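You operate a simulated robot arm through the tools that you are given. There is no shell and no other tool.

Carry out the task below with a simulated robot arm. There is one attempt and no reset: what you move stays moved.

## Task
Pressure-test the clamped pipe and sort it into the HOLDS or LEAKS tray.
Fine: pump to green, never into the red, shut the PUMP lever, watch the big gauge five seconds or more: still green means it holds; then open RELEASE; open the clear guard wide and undo CLAMP only at zero, and leave them so; levers all the way; leave the other pipes, levers and knobs alone.

The check looks at the end state, three seconds after you hand in, the way a careful person would. Anything else that was tipped, shoved, dropped, spilled or broken makes it a failure.

## Robot
A 6-joint arm with a two-finger gripper, fixed in place. Base frame: the origin is at the foot of the arm, x ahead of it, y to its left, z up; the work surface is at about z = 850. Readings come in mm, degrees, newtons and seconds.
Its first joint turns from -166.0 to 166.0 degrees. Payload 2.45 kg.
Tool frame: the origin (TCP) lies between the finger pads and is the grasp point; the fingertips stand 20 mm ahead of it; z points along the fingers, y is the line along which they close. Largest opening 140 mm; the body of the gripper starts 168 mm behind the TCP.
Orientation is told as [roll, pitch, yaw] about the base's x, y, z axes, in that order, counted from this pose: with the fingers straight down and closing along the base's y, the tool's x points along the base's -x, its y along +y and its z along -z.

## Interface
- The arm moves only by the tool send_rows. Its argument "increments" is a list of rows, each an object of numbers (a shift or turn left out is 0, a gripper value left out holds the last): "tx", "ty", "tz": the shift along the tool's x, y, z in cm; "rx", "ry", "rz": the turn, a rotation vector about the tool's x, y, z in rad; "claw": the gripper command, from -1 (shut) to 1 (fully open), values between in proportion. In form: [{"tx": .., "ty": .., "tz": .., "rx": .., "ry": .., "rz": .., "claw": ..}, ...]. A call has 1 to 20 rows; each row is the pose to reach, as a shift and turn from the pose commanded when the call began, along the tool's axes at that moment. Rows are played at 5 a second. More than 50 mm and 8.6 degrees between two rows, or a gripper value outside its range, and nothing of the call is played. A pose out of reach is approached as far as the arm can. The call stops where the force on the tool passes 40 N (or 10 N more than at its start, if that is more) or the arm is blocked; 0.2 s more then pass. The fingers move at their own pace (about 45 mm/s each) and stop on an object; they squeeze with about 21 N. The grip force told is the motor's: it shows also when the fingers shut on nothing. Time passes only in rows, and 0.2 s behind the last, so rows that repeat a pose let the fingers close. The reply holds the time, the measured pose of the TCP, the force on the tool along the base axes, the opening and the grip force, in the units named above and with some noise, with the torque about the TCP (base axes, N m) and any sound that the robot's microphone picked up, and new pictures: "views" is both (left out), scene, wrist or none.
- Cameras (640 x 400 px; columns grow to the right, rows downward): "scene" is fixed at [394.8, -661.4, 1501]; the picture's right is [0.95, -0.33, 0.00], its down [-0.09, -0.26, -0.96] and it looks along [0.31, 0.91, -0.28] (base axes); focal length 349 px, centre (320, 200). "wrist" rides on the gripper at [78, 11, -209] in the tool frame; the picture's right is [-0.14, 0.99, 0.00], its down [-0.92, -0.13, -0.37] and it looks along [-0.36, -0.05, 0.93] (tool axes); focal length 280 px, centre (320, 200). There is no depth. A picture from a camera that has moved, and an enlarged one, comes with that camera's place and axes in the base frame and with its lens. The place of the scene camera against the robot may be out by one fixed shift of up to 18 mm in any direction.
- close_up(camera, box): a new picture of the part [left, top, right, bottom] of that camera's present view, enlarged. The clock stands still meanwhile.
- job_done(): hands the job in; it is judged then, once.

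Nothing tells you positions but the pictures and the camera data. Unless the task says otherwise, let go and move clear before handing in.

The tools are called after "Call:" as name(argument=value, ...) on one line, values as JSON. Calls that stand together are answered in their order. send_rows: Moves the arm, as the interface text tells. Its arguments: {"type":"object","properties":{"increments":{"type":"array"},"views":{"type":"string","enum":["both","scene","wrist","none"]}},"required":["increments"]} The other tools are called the same way: close_up (camera, box) takes an enlarged picture of a part of a camera's view; job_done () hands the job in.

At the start:

```text
clock: 0.0
eef_pos: [527.3, 453.8, 1316.9]
tcp_rot: [-0.1, -0.2, -0.1]
ft_force: [0.3, 0.1, 0.5]
torque: [-0.01, -0.04, 0.0]
gripper_width: 139.7
grip_force: 0.0
```

scene: 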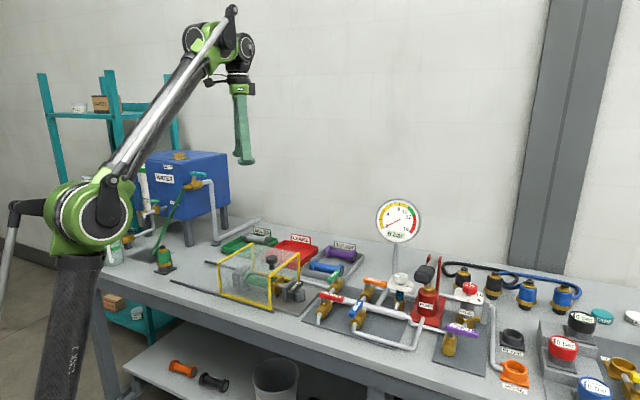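
wrist: 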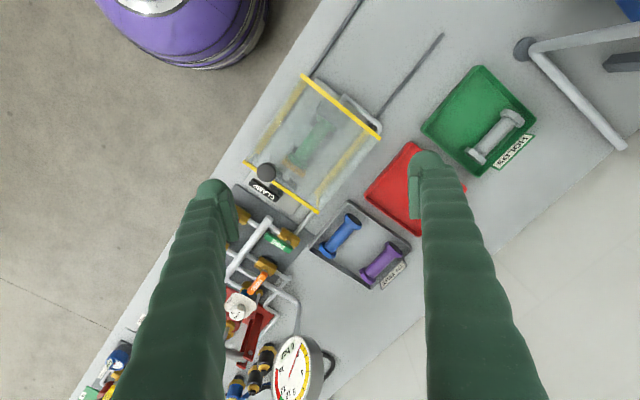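

I see a bench with a guarded clamp, trays, a gauge, a pump and several levers. I'll look closer at each part before moving.

Call:
close_up(camera="scene", box=[200, 220, 360, 320])

Call:
close_up(camera="scene", box=[300, 250, 420, 350])

Call:
close_up(camera="scene", box=[360, 190, 520, 290])

Call:
close_up(camera="scene", box=[380, 260, 540, 360])

Call:
close_up(camera="scene", box=[480, 270, 640, 400])

Call:
close_up(camera="scene", box=[100, 140, 260, 280])

Call:
close_up(camera="wrist", box=[220, 60, 420, 220])

Call:
close_up(camera="wrist", box=[80, 180, 340, 400])

```text
4.00 times, centred on (280, 270) of scene
camera zoom: at [394.8, -661.4, 1501.0], right [0.95, -0.33, 0.0], down [-0.09, -0.26, -0.96], along [0.31, 0.91, -0.28], focal length 1395 px, centre (480, -80)
```

zoom: 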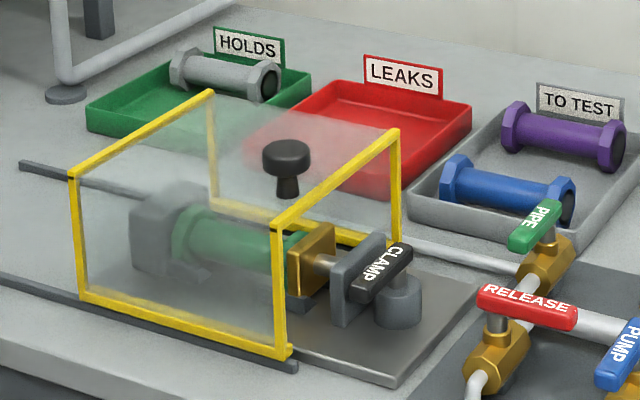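

```text
4.00 times, centred on (360, 300) of scene
camera zoom: at [394.8, -661.4, 1501.0], right [0.95, -0.33, 0.0], down [-0.09, -0.26, -0.96], along [0.31, 0.91, -0.28], focal length 1395 px, centre (160, -200)
```

zoom: 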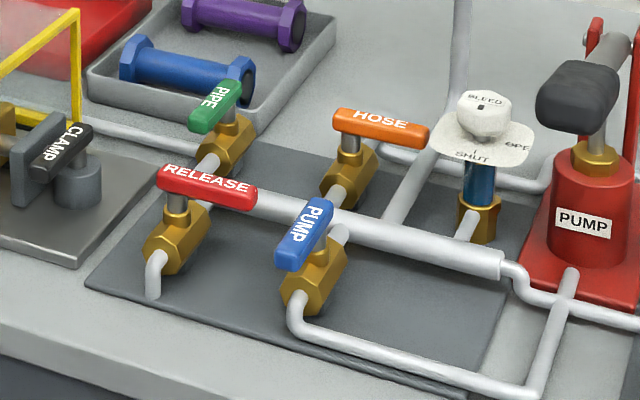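

```text
4.00 times, centred on (440, 240) of scene
camera zoom: at [394.8, -661.4, 1501.0], right [0.95, -0.33, 0.0], down [-0.09, -0.26, -0.96], along [0.31, 0.91, -0.28], focal length 1395 px, centre (-160, 40)
```

zoom: 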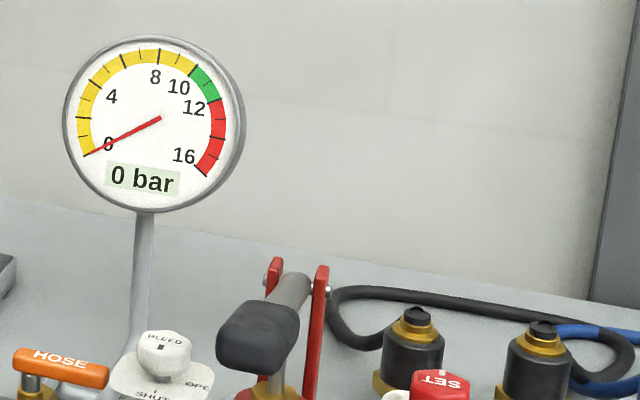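

```text
4.00 times, centred on (460, 310) of scene
camera zoom: at [394.8, -661.4, 1501.0], right [0.95, -0.33, 0.0], down [-0.09, -0.26, -0.96], along [0.31, 0.91, -0.28], focal length 1395 px, centre (-240, -240)
```

zoom: 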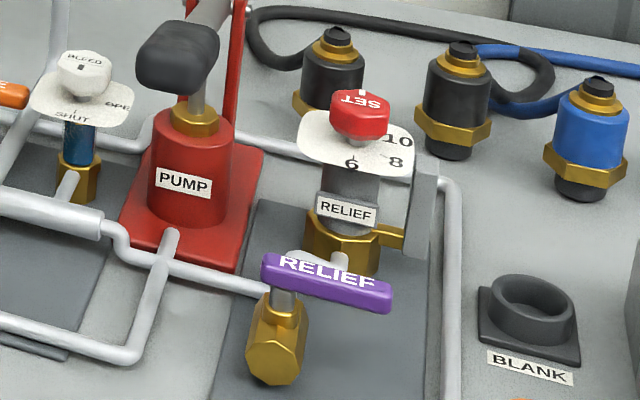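

```text
3.08 times, centred on (560, 335) of scene
camera zoom: at [394.8, -661.4, 1501.0], right [0.95, -0.33, 0.0], down [-0.09, -0.26, -0.96], along [0.31, 0.91, -0.28], focal length 1073 px, centre (-418, -215)
```

zoom: 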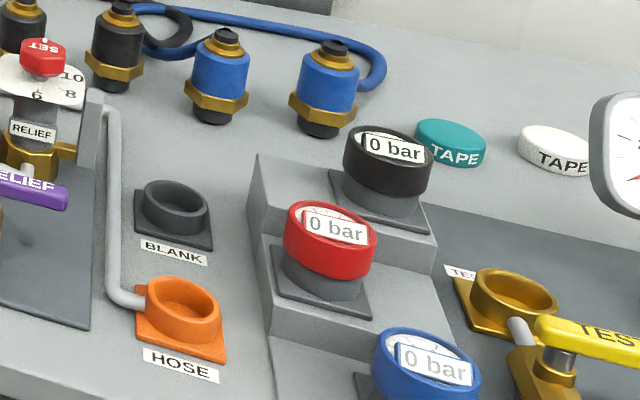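

```text
2.86 times, centred on (180, 210) of scene
camera zoom: at [394.8, -661.4, 1501.0], right [0.95, -0.33, 0.0], down [-0.09, -0.26, -0.96], along [0.31, 0.91, -0.28], focal length 996 px, centre (720, 171)
```

zoom: 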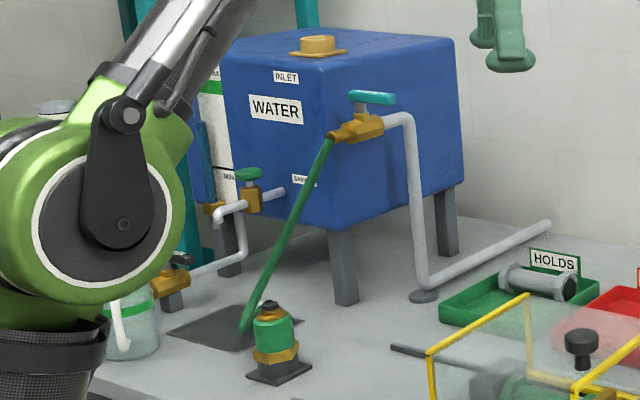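

```text
2.50 times, centred on (320, 140) of wrist
camera zoom: at [449.8, 465.9, 1526.7], right [0.14, 0.99, 0.0], down [0.92, -0.13, 0.37], along [0.37, -0.05, -0.93], focal length 701 px, centre (320, 350)
```

zoom: 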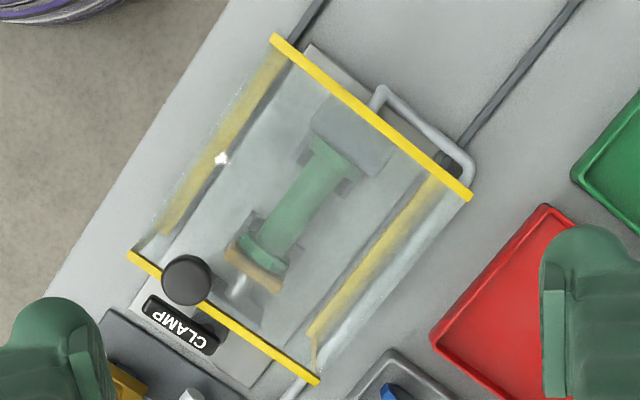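

```text
1.82 times, centred on (210, 290) of wrist
camera zoom: at [449.8, 465.9, 1526.7], right [0.14, 0.99, 0.0], down [0.92, -0.13, 0.37], along [0.37, -0.05, -0.93], focal length 510 px, centre (520, 36)
```

zoom: 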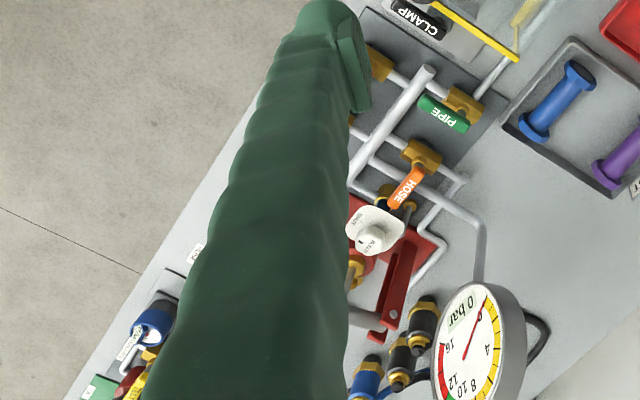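

I see the test rig running diagonally across the bench. PIPE and PUMP look in line (open), while RELEASE and HOSE look crosswise (shut). I'll move the wrist camera over the valve panel and pump for a better view.

Call:
send_rows(increments=[{"tx": -1.6, "ty": -4.3, "tz": 1}, {"tx": -3.2, "ty": -8.6, "tz": 2}, {"tx": -4.8, "ty": -13, "tz": 3}, {"tx": -6.4, "ty": -17.3, "tz": 4}, {"tx": -8, "ty": -21.6, "tz": 5}, {"tx": -9.6, "ty": -26, "tz": 6}, {"tx": -11.3, "ty": -30.4, "tz": 6.7}])

```text
clock: 1.6
eef_pos: [638.5, 150.1, 1249.9]
tcp_rot: [0.0, -0.2, 0.0]
ft_force: [-0.2, 0.4, -0.7]
torque: [-0.06, -0.05, -0.03]
gripper_width: 140.0
grip_force: 0.0
camera wrist: at [561.4, 161.6, 1458.5], right [0.14, 0.99, 0.0], down [0.92, -0.13, 0.37], along [0.37, -0.05, -0.93], focal length 280 px, centre (320, 200)
```

scene: 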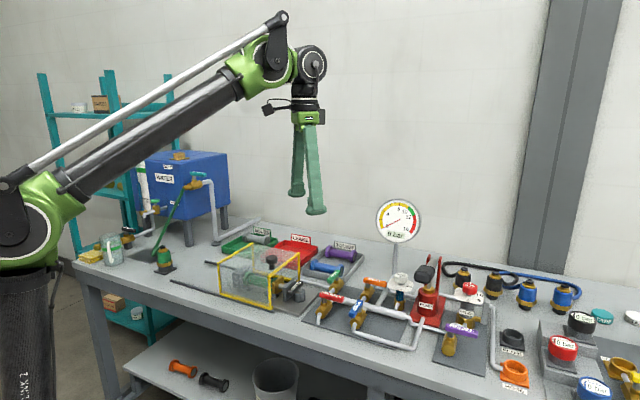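
wrist: 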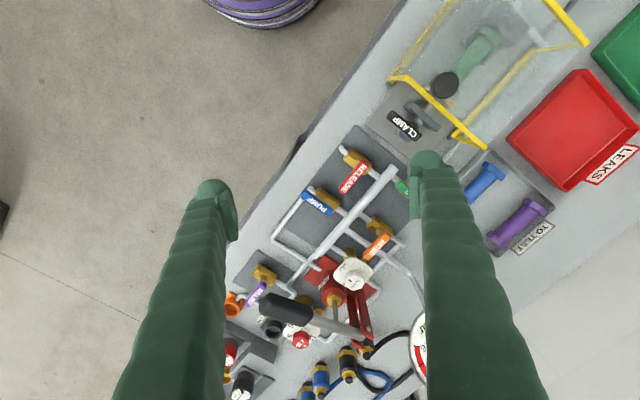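

Call:
close_up(camera="wrist", box=[270, 90, 430, 190])

Call:
close_up(camera="wrist", box=[230, 180, 430, 360])

Call:
close_up(camera="wrist", box=[360, 0, 600, 160])

Call:
close_up(camera="wrist", box=[280, 130, 420, 260])

```text
4.00 times, centred on (350, 140) of wrist
camera zoom: at [561.4, 161.6, 1458.5], right [0.14, 0.99, 0.0], down [0.92, -0.13, 0.37], along [0.37, -0.05, -0.93], focal length 1122 px, centre (200, 440)
```

zoom: 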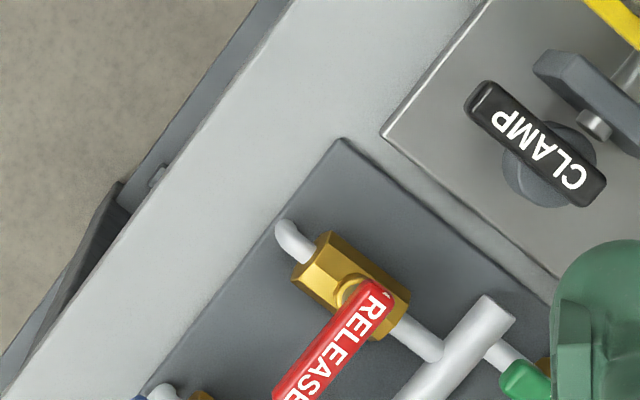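

```text
2.22 times, centred on (330, 270) of wrist
camera zoom: at [561.4, 161.6, 1458.5], right [0.14, 0.99, 0.0], down [0.92, -0.13, 0.37], along [0.37, -0.05, -0.93], focal length 623 px, centre (298, 44)
```

zoom: 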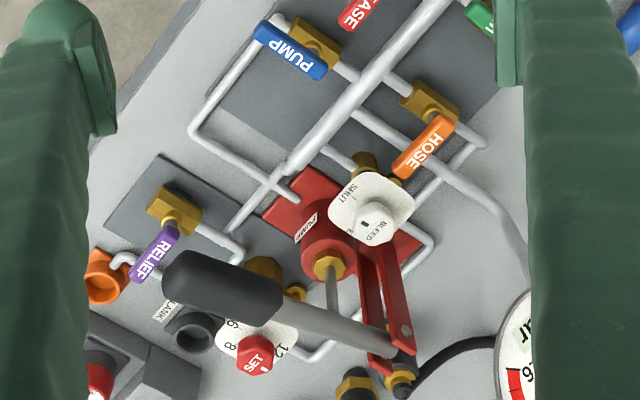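

```text
2.50 times, centred on (480, 80) of wrist
camera zoom: at [561.4, 161.6, 1458.5], right [0.14, 0.99, 0.0], down [0.92, -0.13, 0.37], along [0.37, -0.05, -0.93], focal length 701 px, centre (-80, 500)
```

zoom: 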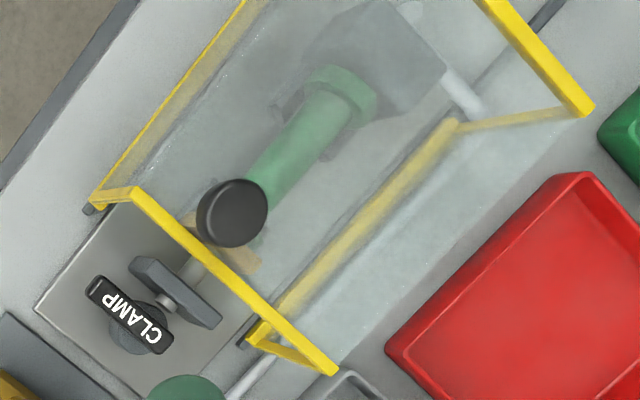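

```text
3.08 times, centred on (350, 195) of wrist
camera zoom: at [561.4, 161.6, 1458.5], right [0.14, 0.99, 0.0], down [0.92, -0.13, 0.37], along [0.37, -0.05, -0.93], focal length 863 px, centre (228, 215)
```

zoom: 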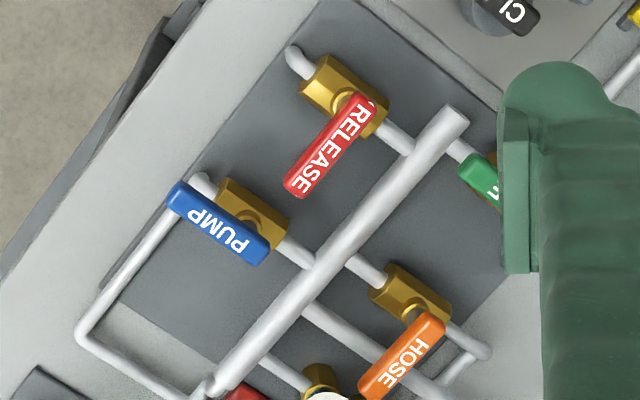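

The pump handle pivots near (1072, 187, 1000), and its black grip is near (938, 47, 1047), tilted up about 14°. Next I'll yaw 45° so the fingers close across the handle, and hover above the grip.

Call:
send_rows(increments=[{"tx": -3.8, "ty": -1.3, "tz": 0.9, "rz": -0.1, "claw": 0.1}, {"tx": -7.5, "ty": -2.6, "tz": 1.8, "rz": -0.2}, {"tx": -11.2, "ty": -3.9, "tz": 2.6, "rz": -0.3}, {"tx": -15, "ty": -5.2, "tz": 3.5, "rz": -0.4}, {"tx": -18.7, "ty": -6.5, "tz": 4.4, "rz": -0.5}, {"tx": -22.5, "ty": -7.8, "tz": 5.2, "rz": -0.6}, {"tx": -26, "ty": -9, "tz": 6.1, "rz": -0.7}, {"tx": -29.5, "ty": -10.3, "tz": 7, "rz": -0.785}])

```text
clock: 3.4
eef_pos: [922.1, 45.3, 1166.9]
tcp_rot: [-0.1, 0.0, 45.0]
ft_force: [2.4, 0.5, -1.6]
torque: [-0.06, 0.4, 0.01]
gripper_width: 77.2
grip_force: 0.1
out of reach, approached as far as the arm can: row 8
camera wrist: at [858.9, -1.4, 1375.0], right [-0.6, 0.8, 0.0], down [0.74, 0.56, 0.37], along [0.3, 0.22, -0.93], focal length 280 px, centre (320, 200)
```

scene: 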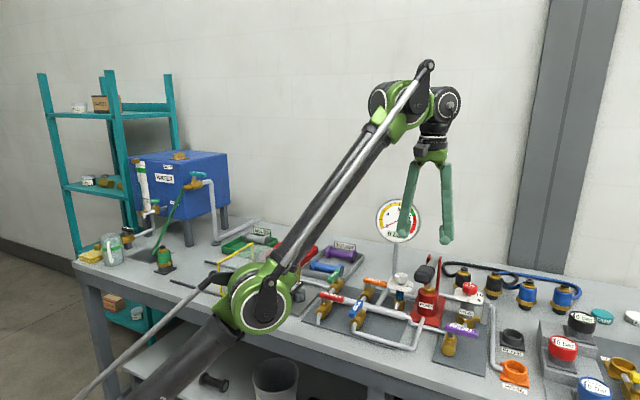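
wrist: 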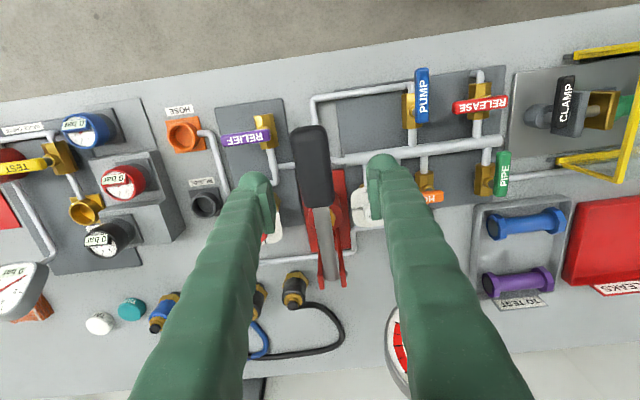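

The gripper is aligned over the pump handle but is near its reach limit at this height. I'll lower a little and check where it actually ends up.

Call:
send_rows(increments=[{"tz": 2.5}, {"tz": 5}], views="none")

```text
clock: 4.0
eef_pos: [919.1, 42.6, 1118.0]
tcp_rot: [-0.1, -0.1, 44.9]
ft_force: [-0.5, 0.7, 0.4]
torque: [0.01, -0.07, -0.03]
gripper_width: 76.9
grip_force: 0.1
```

The grip is about 10 mm to the +u side and 68 mm below. I'll descend around it and stop before closing to check.

Call:
send_rows(increments=[{"ty": -0.96}, {"ty": -0.96, "tz": 2.3}, {"ty": -0.96, "tz": 4.6}, {"ty": -0.96, "tz": 6.8}])

Call:
close_up(camera="scene", box=[360, 190, 520, 330])

Call:
close_up(camera="wrist", box=[220, 70, 420, 230])

```text
clock: 5.0
eef_pos: [927.8, 38.8, 1048.6]
tcp_rot: [0.0, -0.1, 45.0]
ft_force: [-0.1, -0.8, 1.1]
torque: [-0.01, -0.03, -0.02]
gripper_width: 76.8
grip_force: 0.1
camera wrist: at [865.1, -8.1, 1258.5], right [-0.6, 0.8, 0.0], down [0.74, 0.56, 0.37], along [0.3, 0.22, -0.93], focal length 280 px, centre (320, 200)
```

scene: 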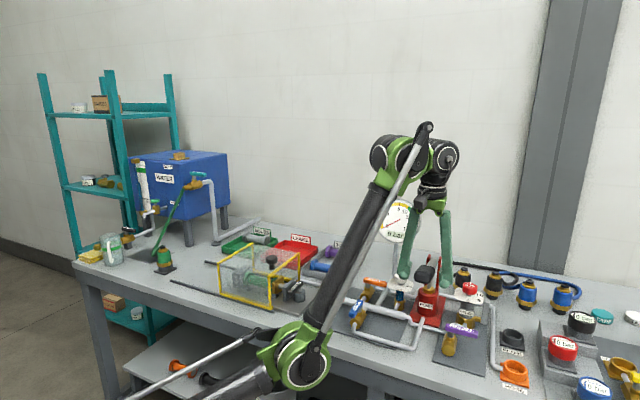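
wrist: 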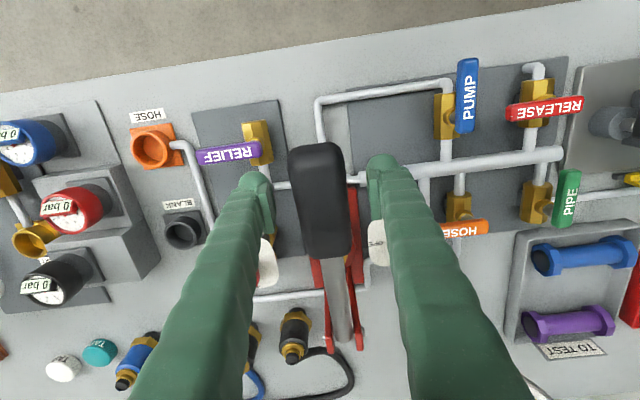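

```text
2.86 times, centred on (440, 260) of scene
camera zoom: at [394.8, -661.4, 1501.0], right [0.95, -0.33, 0.0], down [-0.09, -0.26, -0.96], along [0.31, 0.91, -0.28], focal length 996 px, centre (-23, 29)
```

zoom: 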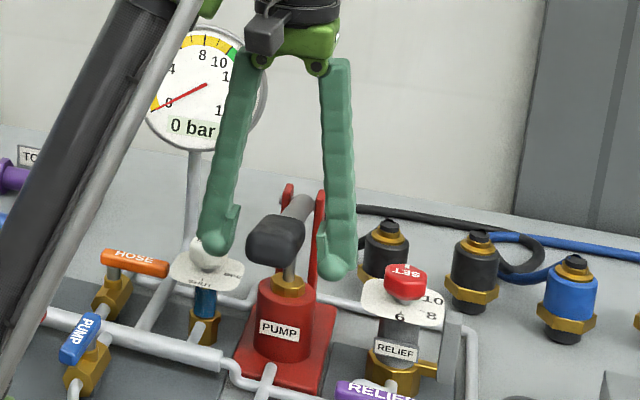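

```text
2.50 times, centred on (320, 150) of wrist
camera zoom: at [865.1, -8.1, 1258.5], right [-0.6, 0.8, 0.0], down [0.74, 0.56, 0.37], along [0.3, 0.22, -0.93], focal length 701 px, centre (320, 325)
```

zoom: 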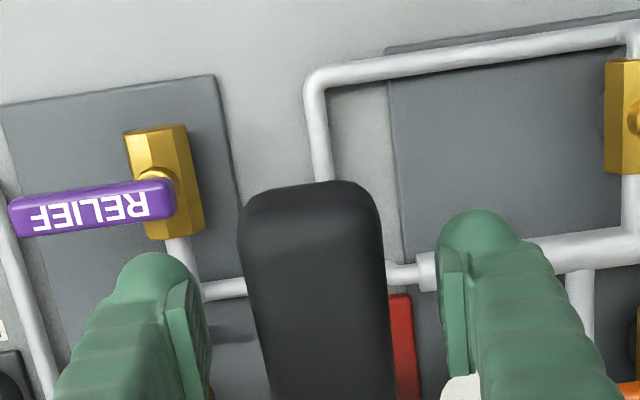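

The fingers straddle the grip and the gauge reads 0 bar. I'll close on it.

Call:
send_rows(increments=[{"claw": -1}, {"claw": -1}, {"claw": -1}, {"claw": -1}, {"claw": -1}], views="wrist")

```text
clock: 6.2
eef_pos: [926.9, 39.0, 1049.6]
tcp_rot: [-0.1, -0.1, 44.9]
ft_force: [-10.9, 5.3, -7.3]
torque: [0.02, 0.29, 0.13]
gripper_width: 41.0
grip_force: 45.2
camera wrist: at [864.9, -7.4, 1258.8], right [-0.6, 0.8, 0.0], down [0.74, 0.56, 0.37], along [0.3, 0.22, -0.93], focal length 280 px, centre (320, 200)
```

wrist: 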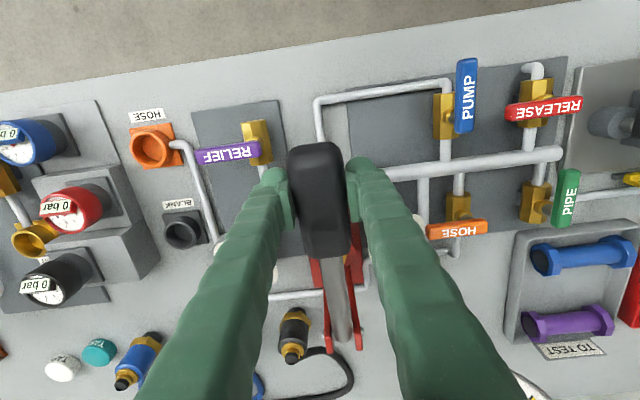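

I have the grip held at 41 mm. Now a first partial downstroke along the handle's arc, watching the gauge.

Call:
send_rows(increments=[{"ty": 0.1, "tx": 0.2, "tz": 0.8, "ry": -0.04}, {"ty": 0.1, "tx": 0.34, "tz": 1.67, "ry": -0.08}, {"ty": 0.1, "tx": 0.45, "tz": 2.6, "ry": -0.125}, {"ty": 0.1, "tx": 0.55, "tz": 3.5, "ry": -0.168}], views="scene")

Call:
close_up(camera="scene", box=[360, 190, 480, 330])

```text
clock: 6.6
eef_pos: [927.0, 39.5, 1047.9]
tcp_rot: [0.3, -1.1, 44.9]
ft_force: [-20.3, 4.4, 4.1]
torque: [0.15, 0.02, -0.2]
gripper_width: 40.8
grip_force: 44.5
out of reach, approached as far as the arm can: row 1
stopped in row 1: the force on the tool passed its limit at 50 N (the readings are from after the stop); the commanded pose is now the measured one
```

scene: 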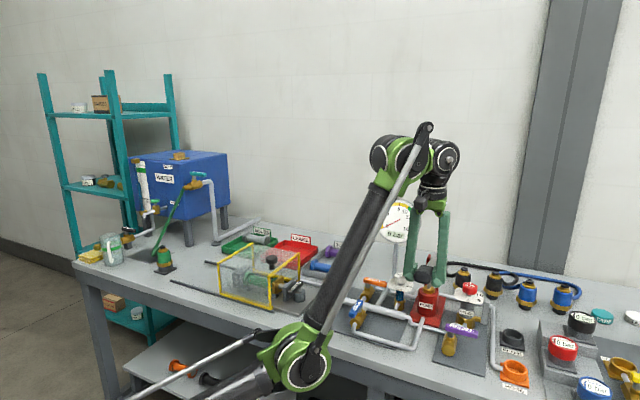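

```text
2.86 times, centred on (420, 260) of scene
camera zoom: at [394.8, -661.4, 1501.0], right [0.95, -0.33, 0.0], down [-0.09, -0.26, -0.96], along [0.31, 0.91, -0.28], focal length 996 px, centre (34, 29)
```

zoom: 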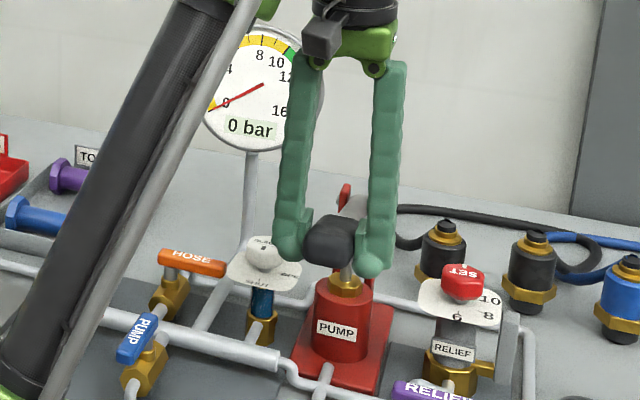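

The call stopped on sideways force because I'm gripping slightly off-centre, and the tilt was at the reach limit. I'll shift a little sideways and back to unload it.

Call:
send_rows(increments=[{"ty": 0.1}, {"ty": 0.2}, {"ty": 0.2}], views="none")

```text
clock: 7.4
eef_pos: [927.7, 39.8, 1049.4]
tcp_rot: [0.3, -0.9, 44.8]
ft_force: [-28.8, -2.7, 7.1]
torque: [-0.07, -0.05, -0.02]
gripper_width: 40.9
grip_force: 45.0
```

The forces aren't unloading, so the arm is near a singular stretch. I'll open, see what the free pose reads, and then test a tilted approach in free space.

Call:
send_rows(increments=[{"claw": 0.1}, {"claw": 0.1}, {"claw": 0.1}, {"claw": 0.1}], views="wrist")

```text
clock: 8.4
eef_pos: [929.7, 40.7, 1047.5]
tcp_rot: [0.3, -1.1, 44.9]
ft_force: [0.8, -0.1, -0.6]
torque: [-0.06, 0.02, -0.03]
gripper_width: 77.2
grip_force: 0.0
camera wrist: at [866.2, -9.6, 1256.1], right [-0.6, 0.8, 0.01], down [0.74, 0.55, 0.38], along [0.3, 0.24, -0.92], focal length 280 px, centre (320, 200)
```

wrist: 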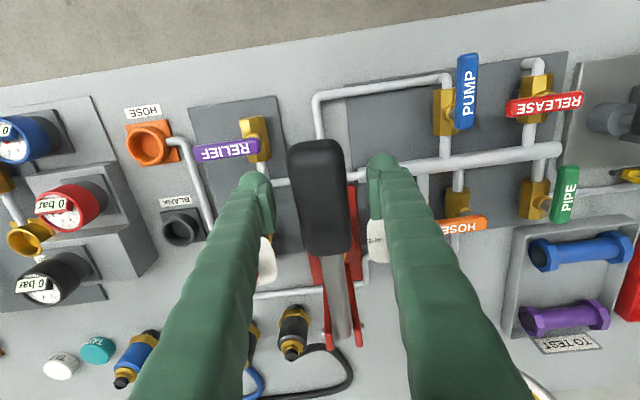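

Released, the reading is clean, so the arm is simply stiff at about 14 N/mm. I'll re-grasp better centred and push down in small, slow steps on the true arc.

Call:
send_rows(increments=[{"ty": 0.08, "tx": 0.2, "tz": -0.2, "claw": 0.1}, {"ty": 0.08, "tx": 0.2, "tz": -0.2, "claw": -1}, {"ty": 0.08, "tx": 0.2, "tz": -0.2, "claw": -1}, {"ty": 0.08, "tx": 0.2, "tz": -0.2, "claw": -1}, {"ty": 0.08, "tx": 0.2, "tz": -0.2, "claw": -1}, {"ty": 0.08, "tx": 0.2, "tz": -0.2, "claw": -1}], views="none")

```text
clock: 9.8
eef_pos: [928.3, 40.8, 1050.9]
tcp_rot: [0.4, -0.9, 44.8]
ft_force: [-9.3, 4.4, -4.1]
torque: [-0.2, 0.0, -0.09]
gripper_width: 41.0
grip_force: 45.2
```

Side force is now about 10 N. I'll trim it a bit and step down slowly.

Call:
send_rows(increments=[{"ty": 0.07, "tx": 0.0, "tz": 0.1}, {"ty": 0.07, "tx": 0.05, "tz": 0.2}, {"ty": 0.07, "tx": 0.08, "tz": 0.4}, {"ty": 0.07, "tx": 0.12, "tz": 0.6}], views="none")

```text
clock: 10.8
eef_pos: [927.8, 39.6, 1045.8]
tcp_rot: [0.4, -0.9, 44.9]
ft_force: [-30.3, 5.4, 9.3]
torque: [0.58, -0.45, -0.1]
gripper_width: 40.7
grip_force: 44.8
out of reach, approached as far as the arm can: row 1, 2, 3, 4
```

The reply flagged these poses as out of reach, so I need to know whether that comes from the tilt or the extension. I'll release, raise clear and test tilts in free air.

Call:
send_rows(increments=[{"claw": 0.2}, {"claw": 0.2}, {"claw": 0.2}, {"claw": 0.2}, {"tz": -4}, {"tz": -8}, {"tz": -9}], views="scene")

Call:
send_rows(increments=[{"tx": 2, "ry": -0.08}, {"tx": 4, "ry": -0.16}, {"tx": 4, "ry": -0.24}], views="none")

```text
clock: 12.4
eef_pos: [930.4, 39.0, 1135.3]
tcp_rot: [0.2, -1.1, 44.8]
ft_force: [0.7, -0.2, 0.6]
torque: [-0.03, 0.04, 0.03]
gripper_width: 84.0
grip_force: 0.1
```

scene: 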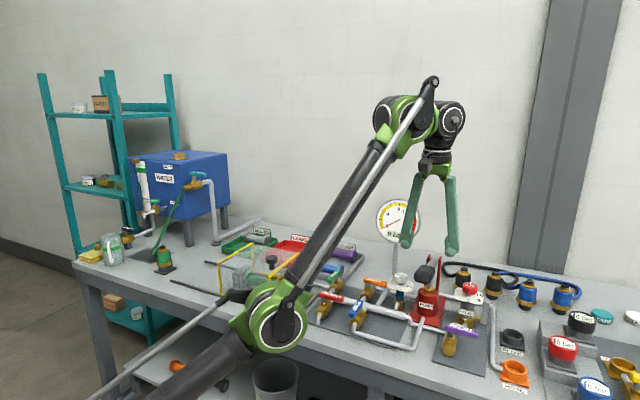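

```text
clock: 13.2
eef_pos: [939.9, 7.6, 1153.7]
tcp_rot: [0.5, -14.8, 44.9]
ft_force: [0.6, -0.3, -0.7]
torque: [-0.06, 0.01, -0.03]
gripper_width: 83.9
grip_force: 0.1
out of reach, approached as far as the arm can: row 2, 3
```

I see the arm is nearly straight here, so small inward moves get stuck at the stretch singularity. I'll retreat toward the base to bend the elbow, set the tilt there, and approach the handle again lower.

Call:
send_rows(increments=[{"tx": 3, "ty": 3, "tz": -0.8}, {"tx": 6, "ty": 6, "tz": -1.6}, {"tx": 9, "ty": 9, "tz": -2.4}, {"tx": 12, "ty": 12, "tz": -3.2}, {"tx": 15, "ty": 15, "tz": -4}, {"tx": 17.7, "ty": 17.7, "tz": -4.6}])

```text
clock: 14.6
eef_pos: [852.8, -4.9, 1274.3]
tcp_rot: [0.5, -14.5, 44.8]
ft_force: [0.6, -0.4, -0.4]
torque: [0.0, 0.1, 0.03]
gripper_width: 83.6
grip_force: 0.1
out of reach, approached as far as the arm can: row 1, 2, 3, 4, 5, 6
camera wrist: at [756.0, -88.2, 1457.2], right [-0.61, 0.79, 0.04], down [0.66, 0.47, 0.59], along [0.45, 0.38, -0.81], focal length 280 px, centre (320, 200)
```

scene: 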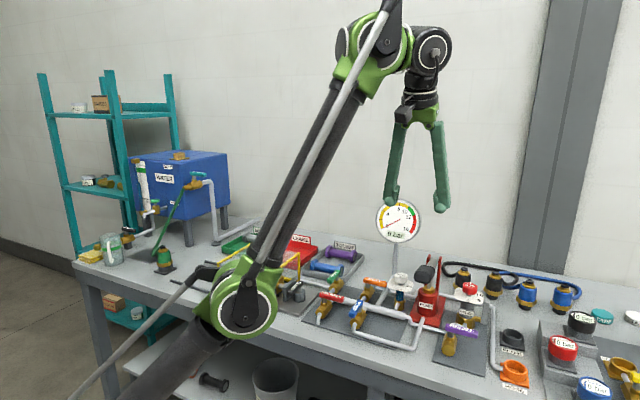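
wrist: 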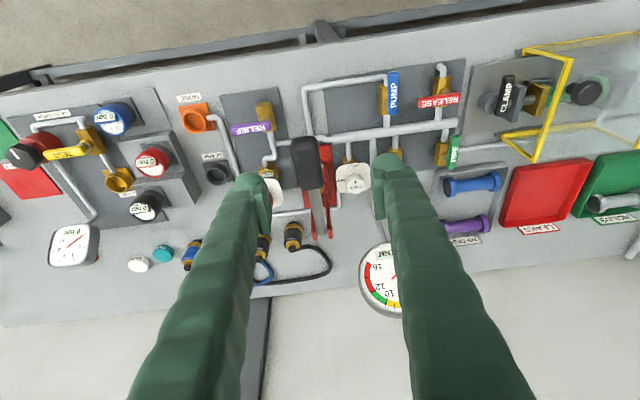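

The elbow has flipped downward and a wrist joint is at its limit, so the arm slides on an arc instead of coming in. I'll untilt while pulling in and up so it folds back into the elbow-up posture.

Call:
send_rows(increments=[{"tx": 2.1, "ty": 2.75, "tz": -2.1, "ry": 0.06}, {"tx": 4.2, "ty": 5.5, "tz": -4.2, "ry": 0.12}, {"tx": 6.3, "ty": 8.25, "tz": -6.3, "ry": 0.18}, {"tx": 8.4, "ty": 11, "tz": -8.4, "ry": 0.25}, {"tx": 10.4, "ty": 13.6, "tz": -10.4, "ry": 0.25}], views="scene")

```text
clock: 15.8
eef_pos: [669.4, -2.0, 1367.9]
tcp_rot: [0.3, -0.5, 44.9]
ft_force: [0.0, -0.3, -0.5]
torque: [0.01, 0.15, 0.0]
gripper_width: 83.7
grip_force: 0.1
out of reach, approached as far as the arm can: row 1, 2, 3, 4, 5
```

scene: 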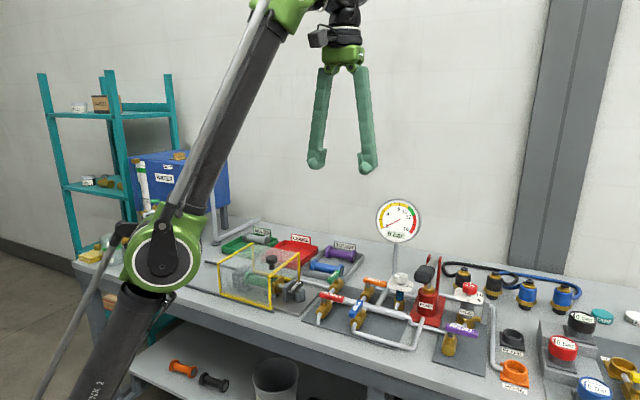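

The arm is now almost straight at a higher angle. I'll continue inward to pass into elbow-up.

Call:
send_rows(increments=[{"tx": 2.4, "ty": 2.4, "tz": -1}, {"tx": 4.8, "ty": 4.8, "tz": -2}, {"tx": 7.2, "ty": 7.2, "tz": -2.5}, {"tx": 9.6, "ty": 9.6, "tz": -2.5}], views="scene")

```text
clock: 16.8
eef_pos: [532.7, -2.2, 1396.1]
tcp_rot: [0.3, -0.6, 44.9]
ft_force: [1.2, -0.1, 0.1]
torque: [0.01, 0.12, -0.01]
gripper_width: 84.1
grip_force: 0.1
```

scene: 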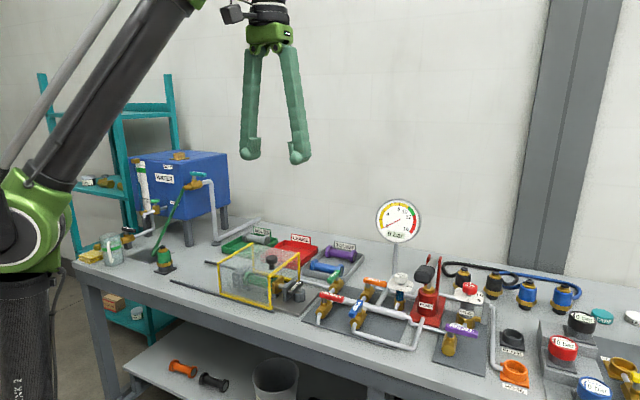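

The arm is back in the elbow-up posture with no flags. I'll apply an outward tilt of about 12° and come down before going forward.

Call:
send_rows(increments=[{"tx": -1.3, "ty": -1.8, "tz": 3.9, "ry": -0.04, "claw": 0.1}, {"tx": -2.5, "ty": -3.5, "tz": 7.8, "ry": -0.08}, {"tx": -3.8, "ty": -5.3, "tz": 11.8, "ry": -0.12}, {"tx": -5.0, "ty": -7, "tz": 15.7, "ry": -0.16}, {"tx": -6.3, "ty": -8.8, "tz": 19.6, "ry": -0.2}], views="none")

```text
clock: 18.0
eef_pos: [637.1, -15.5, 1201.8]
tcp_rot: [0.1, -12.1, 45.0]
ft_force: [0.1, -0.3, -0.3]
torque: [0.0, -0.02, -0.01]
gripper_width: 77.0
grip_force: 0.1
```

Tilt achieved with no flags. Now forward to hover above the pump grip.

Call:
send_rows(increments=[{"tx": -3.2, "ty": -2.4, "tz": 1.9}, {"tx": -6.3, "ty": -4.8, "tz": 3.7}, {"tx": -9.5, "ty": -7.2, "tz": 5.6}, {"tx": -12.7, "ty": -9.5, "tz": 7.5}, {"tx": -15.9, "ty": -11.9, "tz": 9.4}, {"tx": -19, "ty": -14.3, "tz": 11.2}, {"tx": -22.2, "ty": -16.7, "tz": 13.1}])

```text
clock: 19.6
eef_pos: [928.1, 37.3, 1119.5]
tcp_rot: [0.2, -11.9, 44.9]
ft_force: [0.0, -0.2, 0.9]
torque: [0.0, -0.1, 0.0]
gripper_width: 77.0
grip_force: 0.1
camera wrist: at [838.0, -38.1, 1308.9], right [-0.6, 0.8, 0.03], down [0.68, 0.49, 0.55], along [0.42, 0.35, -0.83], focal length 280 px, centre (320, 200)
```

scene: 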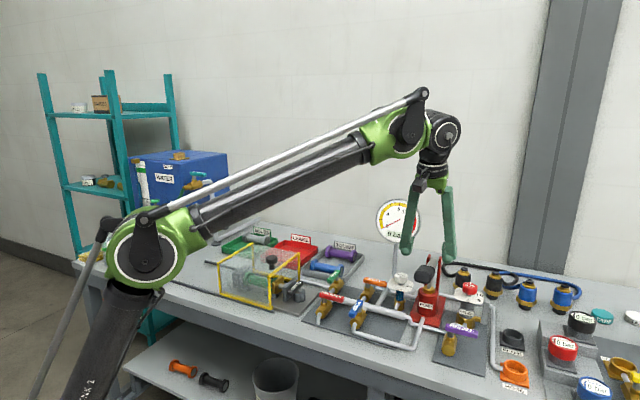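
wrist: 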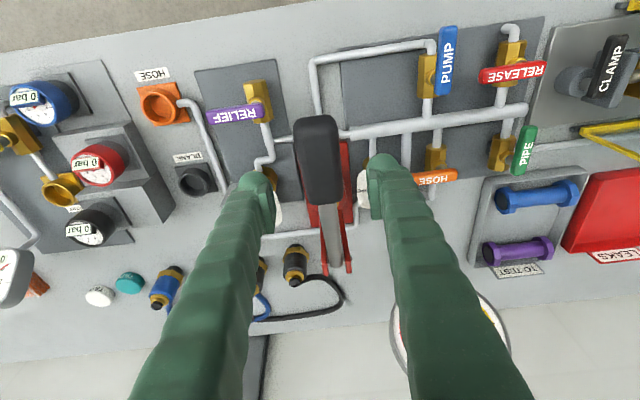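

Good posture now. I'll descend around the grip and close on it.

Call:
send_rows(increments=[{"tx": 0.5, "ty": 0.25, "tz": 2.3}, {"tx": 1.0, "ty": 0.25, "tz": 4.6}, {"tx": 1.47, "ty": 0.25, "tz": 6.9}, {"tx": 1.47, "ty": 0.25, "tz": 6.9}, {"tx": 1.47, "ty": 0.25, "tz": 6.9, "claw": -1}, {"tx": 1.47, "ty": 0.25, "tz": 6.9, "claw": -1}, {"tx": 1.47, "ty": 0.25, "tz": 6.9, "claw": -1}, {"tx": 1.47, "ty": 0.25, "tz": 6.9, "claw": -1}], views="none")

```text
clock: 21.4
eef_pos: [927.5, 39.7, 1047.2]
tcp_rot: [0.1, -12.0, 44.9]
ft_force: [5.0, -2.2, 0.3]
torque: [0.04, -0.04, 0.12]
gripper_width: 40.7
grip_force: 41.1
```

Side force is only 5 N now. I'll make a slow partial downstroke along the arc.

Call:
send_rows(increments=[{"tx": 0.16, "tz": 0.37}, {"tx": 0.32, "tz": 0.73}, {"tx": 0.5, "tz": 1.2}, {"tx": 0.68, "tz": 1.65}], views="none")

Call:
close_up(camera="scene", box=[360, 190, 480, 330])

```text
clock: 22.4
eef_pos: [926.0, 38.4, 1029.8]
tcp_rot: [0.1, -12.0, 44.8]
ft_force: [3.1, -3.5, 9.0]
torque: [1.06, -0.99, 0.11]
gripper_width: 41.1
grip_force: 45.5
```

```text
2.86 times, centred on (420, 260) of scene
camera zoom: at [394.8, -661.4, 1501.0], right [0.95, -0.33, 0.0], down [-0.09, -0.26, -0.96], along [0.31, 0.91, -0.28], focal length 996 px, centre (34, 29)
```

zoom: 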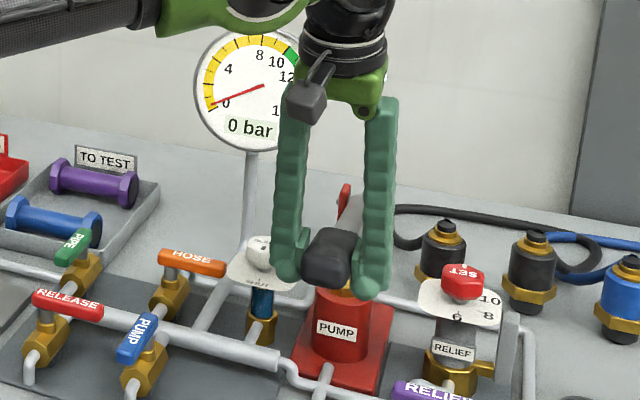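

The handle follows with a light load. I'll continue the downstroke, rotating the tool with the handle.

Call:
send_rows(increments=[{"tx": 0.18, "tz": 0.53, "ry": -0.026}, {"tx": 0.35, "tz": 1.05, "ry": -0.052}, {"tx": 0.5, "tz": 1.58, "ry": -0.08}, {"tx": 0.65, "tz": 2.11, "ry": -0.105}, {"tx": 0.77, "tz": 2.65, "ry": -0.13}, {"tx": 0.89, "tz": 3.2, "ry": -0.157}], views="none")

Call:
close_up(camera="scene", box=[360, 190, 480, 330])

```text
clock: 23.8
eef_pos: [923.1, 35.4, 997.3]
tcp_rot: [0.2, -21.0, 44.8]
ft_force: [-1.2, -8.6, 7.0]
torque: [0.7, -0.62, 0.1]
gripper_width: 40.9
grip_force: 45.2
```

```text
2.86 times, centred on (420, 260) of scene
camera zoom: at [394.8, -661.4, 1501.0], right [0.95, -0.33, 0.0], down [-0.09, -0.26, -0.96], along [0.31, 0.91, -0.28], focal length 996 px, centre (34, 29)
```

zoom: 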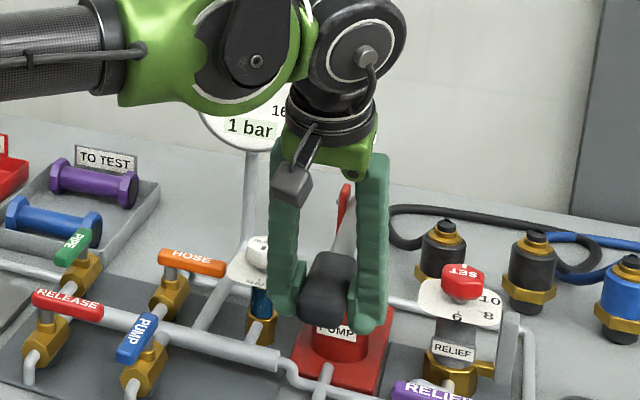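

The gauge reads 1 bar. I'll continue the downstroke carefully.

Call:
send_rows(increments=[{"tx": 0.19, "tz": 0.56, "ry": -0.028}, {"tx": 0.38, "tz": 1.12, "ry": -0.056}, {"tx": 0.57, "tz": 1.83, "ry": -0.09}, {"tx": 0.76, "tz": 2.54, "ry": -0.126}], views="none")

Call:
close_up(camera="scene", box=[360, 190, 480, 330])

```text
clock: 24.8
eef_pos: [925.9, 37.9, 968.9]
tcp_rot: [0.2, -28.2, 44.8]
ft_force: [4.5, -10.8, 8.2]
torque: [0.57, -0.65, 0.31]
gripper_width: 41.1
grip_force: 45.0
```

```text
2.86 times, centred on (420, 260) of scene
camera zoom: at [394.8, -661.4, 1501.0], right [0.95, -0.33, 0.0], down [-0.09, -0.26, -0.96], along [0.31, 0.91, -0.28], focal length 996 px, centre (34, 29)
```

zoom: 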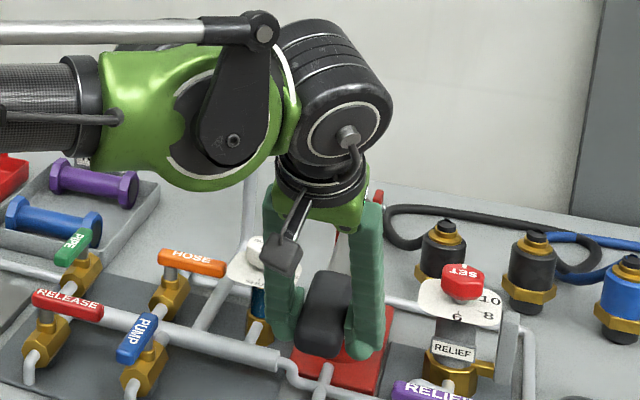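

The arm hides the gauge at the bottom of the stroke. I'll raise the handle back along the arc and read the gauge there.

Call:
send_rows(increments=[{"tx": -0.31, "tz": -0.77, "ry": 0.04}, {"tx": -0.62, "tz": -1.54, "ry": 0.079}, {"tx": -0.95, "tz": -2.2, "ry": 0.114}, {"tx": -1.27, "tz": -2.86, "ry": 0.148}, {"tx": -1.64, "tz": -3.5, "ry": 0.183}, {"tx": -2.01, "tz": -4.13, "ry": 0.218}, {"tx": -2.43, "tz": -4.74, "ry": 0.253}, {"tx": -2.84, "tz": -5.35, "ry": 0.288}, {"tx": -3.4, "tz": -6.04, "ry": 0.288}, {"tx": -3.94, "tz": -6.72, "ry": 0.288}], views="none")

Call:
close_up(camera="scene", box=[360, 190, 480, 330])

```text
clock: 27.0
eef_pos: [928.4, 40.5, 1047.8]
tcp_rot: [0.2, -11.7, 44.9]
ft_force: [-7.1, -1.5, -10.9]
torque: [-0.76, 0.58, 0.11]
gripper_width: 41.2
grip_force: 45.0
```

```text
2.86 times, centred on (420, 260) of scene
camera zoom: at [394.8, -661.4, 1501.0], right [0.95, -0.33, 0.0], down [-0.09, -0.26, -0.96], along [0.31, 0.91, -0.28], focal length 996 px, centre (34, 29)
```

zoom: 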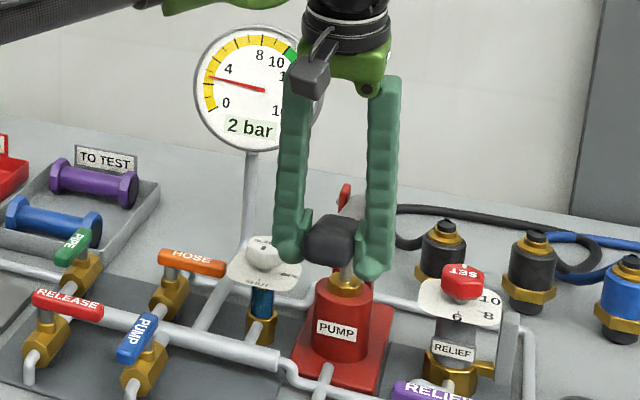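

One full stroke gives about 2.5 bar. I'll make one full down-and-up stroke per call, checking the gauge each time.

Call:
send_rows(increments=[{"tx": 0.28, "tz": 0.65, "ry": -0.026}, {"tx": 0.53, "tz": 1.29, "ry": -0.051}, {"tx": 0.78, "tz": 1.99, "ry": -0.078}, {"tx": 1.0, "tz": 2.68, "ry": -0.105}, {"tx": 1.2, "tz": 3.39, "ry": -0.132}, {"tx": 1.38, "tz": 4.1, "ry": -0.16}, {"tx": 1.52, "tz": 4.83, "ry": -0.187}, {"tx": 1.65, "tz": 5.55, "ry": -0.214}, {"tx": 1.78, "tz": 6.56, "ry": -0.251}, {"tx": 1.86, "tz": 7.57, "ry": -0.288}, {"tx": 1.78, "tz": 6.56, "ry": -0.251}, {"tx": 1.65, "tz": 5.55, "ry": -0.214}, {"tx": 1.52, "tz": 4.83, "ry": -0.187}, {"tx": 1.38, "tz": 4.1, "ry": -0.16}, {"tx": 1.2, "tz": 3.39, "ry": -0.132}, {"tx": 1.0, "tz": 2.68, "ry": -0.105}, {"tx": 0.78, "tz": 1.99, "ry": -0.078}, {"tx": 0.53, "tz": 1.29, "ry": -0.051}, {"tx": 0.28, "tz": 0.65, "ry": -0.026}, {"tx": 0, "tz": 0}], views="none")

Call:
close_up(camera="scene", box=[370, 190, 450, 250])

```text
clock: 31.2
eef_pos: [928.6, 40.3, 1048.2]
tcp_rot: [0.3, -11.7, 45.0]
ft_force: [-15.1, -1.7, -25.5]
torque: [0.55, -0.74, 0.06]
gripper_width: 41.1
grip_force: 44.5
```

```text
6.67 times, centred on (410, 220) of scene
camera zoom: at [394.8, -661.4, 1501.0], right [0.95, -0.33, 0.0], down [-0.09, -0.26, -0.96], along [0.31, 0.91, -0.28], focal length 2325 px, centre (-280, 67)
```

zoom: 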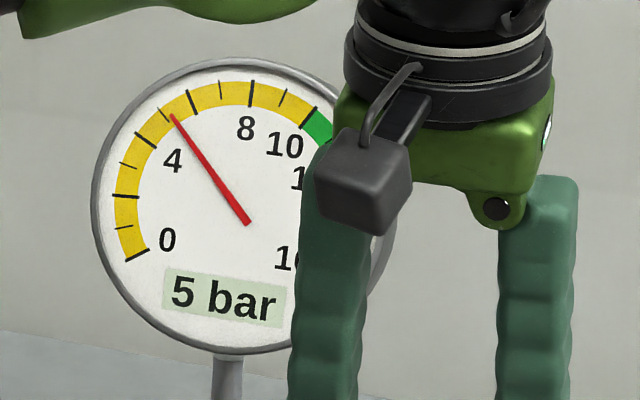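

5 bar now. One more full stroke, finishing slightly lower so I don't strain against the top stop.

Call:
send_rows(increments=[{"tx": 0.28, "tz": 0.65, "ry": -0.026}, {"tx": 0.53, "tz": 1.29, "ry": -0.051}, {"tx": 0.78, "tz": 1.99, "ry": -0.078}, {"tx": 1.0, "tz": 2.68, "ry": -0.105}, {"tx": 1.2, "tz": 3.39, "ry": -0.132}, {"tx": 1.38, "tz": 4.1, "ry": -0.16}, {"tx": 1.52, "tz": 4.83, "ry": -0.187}, {"tx": 1.65, "tz": 5.55, "ry": -0.214}, {"tx": 1.78, "tz": 6.56, "ry": -0.251}, {"tx": 1.86, "tz": 7.57, "ry": -0.288}, {"tx": 1.78, "tz": 6.56, "ry": -0.251}, {"tx": 1.65, "tz": 5.55, "ry": -0.214}, {"tx": 1.52, "tz": 4.83, "ry": -0.187}, {"tx": 1.38, "tz": 4.1, "ry": -0.16}, {"tx": 1.2, "tz": 3.39, "ry": -0.132}, {"tx": 1.0, "tz": 2.68, "ry": -0.105}, {"tx": 0.78, "tz": 1.99, "ry": -0.078}, {"tx": 0.53, "tz": 1.29, "ry": -0.051}, {"tx": 0.28, "tz": 0.65, "ry": -0.026}, {"tx": 0.1, "tz": 0.15, "ry": -0.01}], views="none")

Call:
close_up(camera="scene", box=[370, 190, 450, 250])

```text
clock: 35.4
eef_pos: [928.0, 39.5, 1045.9]
tcp_rot: [0.2, -12.3, 44.9]
ft_force: [-11.2, 10.0, -8.2]
torque: [-0.73, 0.6, 0.05]
gripper_width: 41.0
grip_force: 45.5
```

```text
6.67 times, centred on (410, 220) of scene
camera zoom: at [394.8, -661.4, 1501.0], right [0.95, -0.33, 0.0], down [-0.09, -0.26, -0.96], along [0.31, 0.91, -0.28], focal length 2325 px, centre (-280, 67)
```

zoom: 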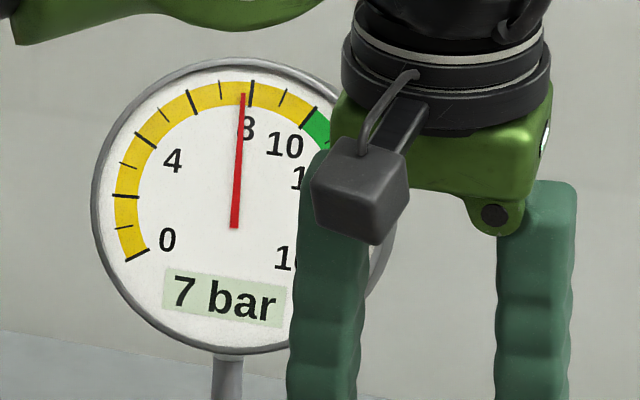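

About 7.6 bar now, with green starting at 10. One more full stroke should land near 10.2.

Call:
send_rows(increments=[{"tx": 0.28, "tz": 0.65, "ry": -0.026}, {"tx": 0.53, "tz": 1.29, "ry": -0.051}, {"tx": 0.78, "tz": 1.99, "ry": -0.078}, {"tx": 1.0, "tz": 2.68, "ry": -0.105}, {"tx": 1.2, "tz": 3.39, "ry": -0.132}, {"tx": 1.38, "tz": 4.1, "ry": -0.16}, {"tx": 1.52, "tz": 4.83, "ry": -0.187}, {"tx": 1.65, "tz": 5.55, "ry": -0.214}, {"tx": 1.78, "tz": 6.56, "ry": -0.251}, {"tx": 1.85, "tz": 7.42, "ry": -0.28}, {"tx": 1.78, "tz": 6.56, "ry": -0.251}, {"tx": 1.65, "tz": 5.55, "ry": -0.214}, {"tx": 1.52, "tz": 4.83, "ry": -0.187}, {"tx": 1.38, "tz": 4.1, "ry": -0.16}, {"tx": 1.2, "tz": 3.39, "ry": -0.132}, {"tx": 1.0, "tz": 2.68, "ry": -0.105}, {"tx": 0.78, "tz": 1.99, "ry": -0.078}, {"tx": 0.53, "tz": 1.29, "ry": -0.051}, {"tx": 0.28, "tz": 0.65, "ry": -0.026}, {"tx": 0.05, "tz": 0.05, "ry": -0.0}], views="none")

Call:
close_up(camera="scene", box=[370, 190, 450, 250])

```text
clock: 39.6
eef_pos: [928.2, 39.9, 1044.4]
tcp_rot: [0.1, -12.3, 44.9]
ft_force: [6.1, 6.5, -7.2]
torque: [-0.21, 0.15, 0.03]
gripper_width: 40.9
grip_force: 45.0
```

```text
6.67 times, centred on (410, 220) of scene
camera zoom: at [394.8, -661.4, 1501.0], right [0.95, -0.33, 0.0], down [-0.09, -0.26, -0.96], along [0.31, 0.91, -0.28], focal length 2325 px, centre (-280, 67)
```

zoom: 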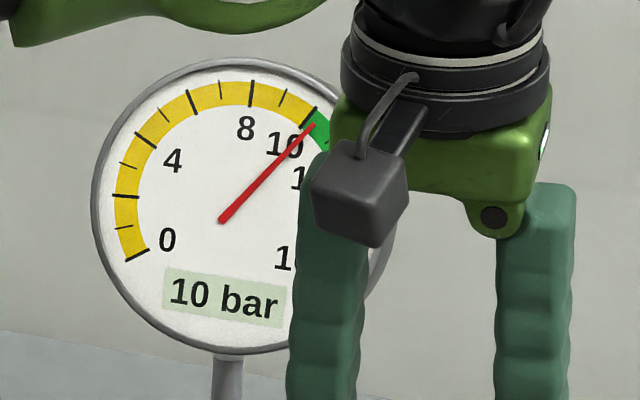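

About 10.3 bar, just inside the green. I'll add a small partial stroke for margin, checking as I go.

Call:
send_rows(increments=[{"tx": 0.28, "tz": 0.65, "ry": -0.026}, {"tx": 0.53, "tz": 1.29, "ry": -0.051}, {"tx": 0.78, "tz": 1.99, "ry": -0.078}], views="none")

Call:
close_up(camera="scene", box=[370, 190, 450, 250])

```text
clock: 40.4
eef_pos: [925.1, 37.4, 1025.1]
tcp_rot: [0.2, -16.8, 44.8]
ft_force: [6.9, 3.6, 7.9]
torque: [0.95, -1.02, 0.04]
gripper_width: 41.3
grip_force: 45.5
```

```text
6.67 times, centred on (410, 220) of scene
camera zoom: at [394.8, -661.4, 1501.0], right [0.95, -0.33, 0.0], down [-0.09, -0.26, -0.96], along [0.31, 0.91, -0.28], focal length 2325 px, centre (-280, 67)
```

zoom: 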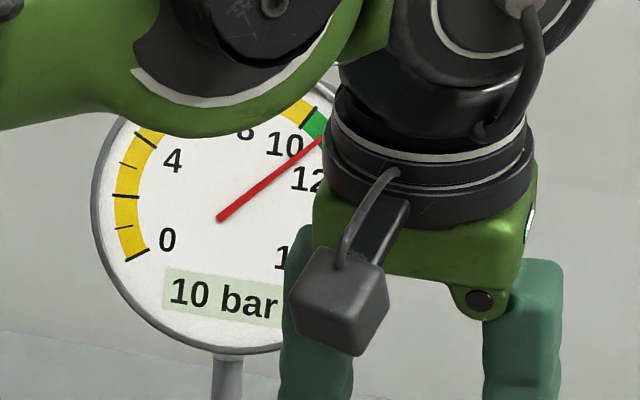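

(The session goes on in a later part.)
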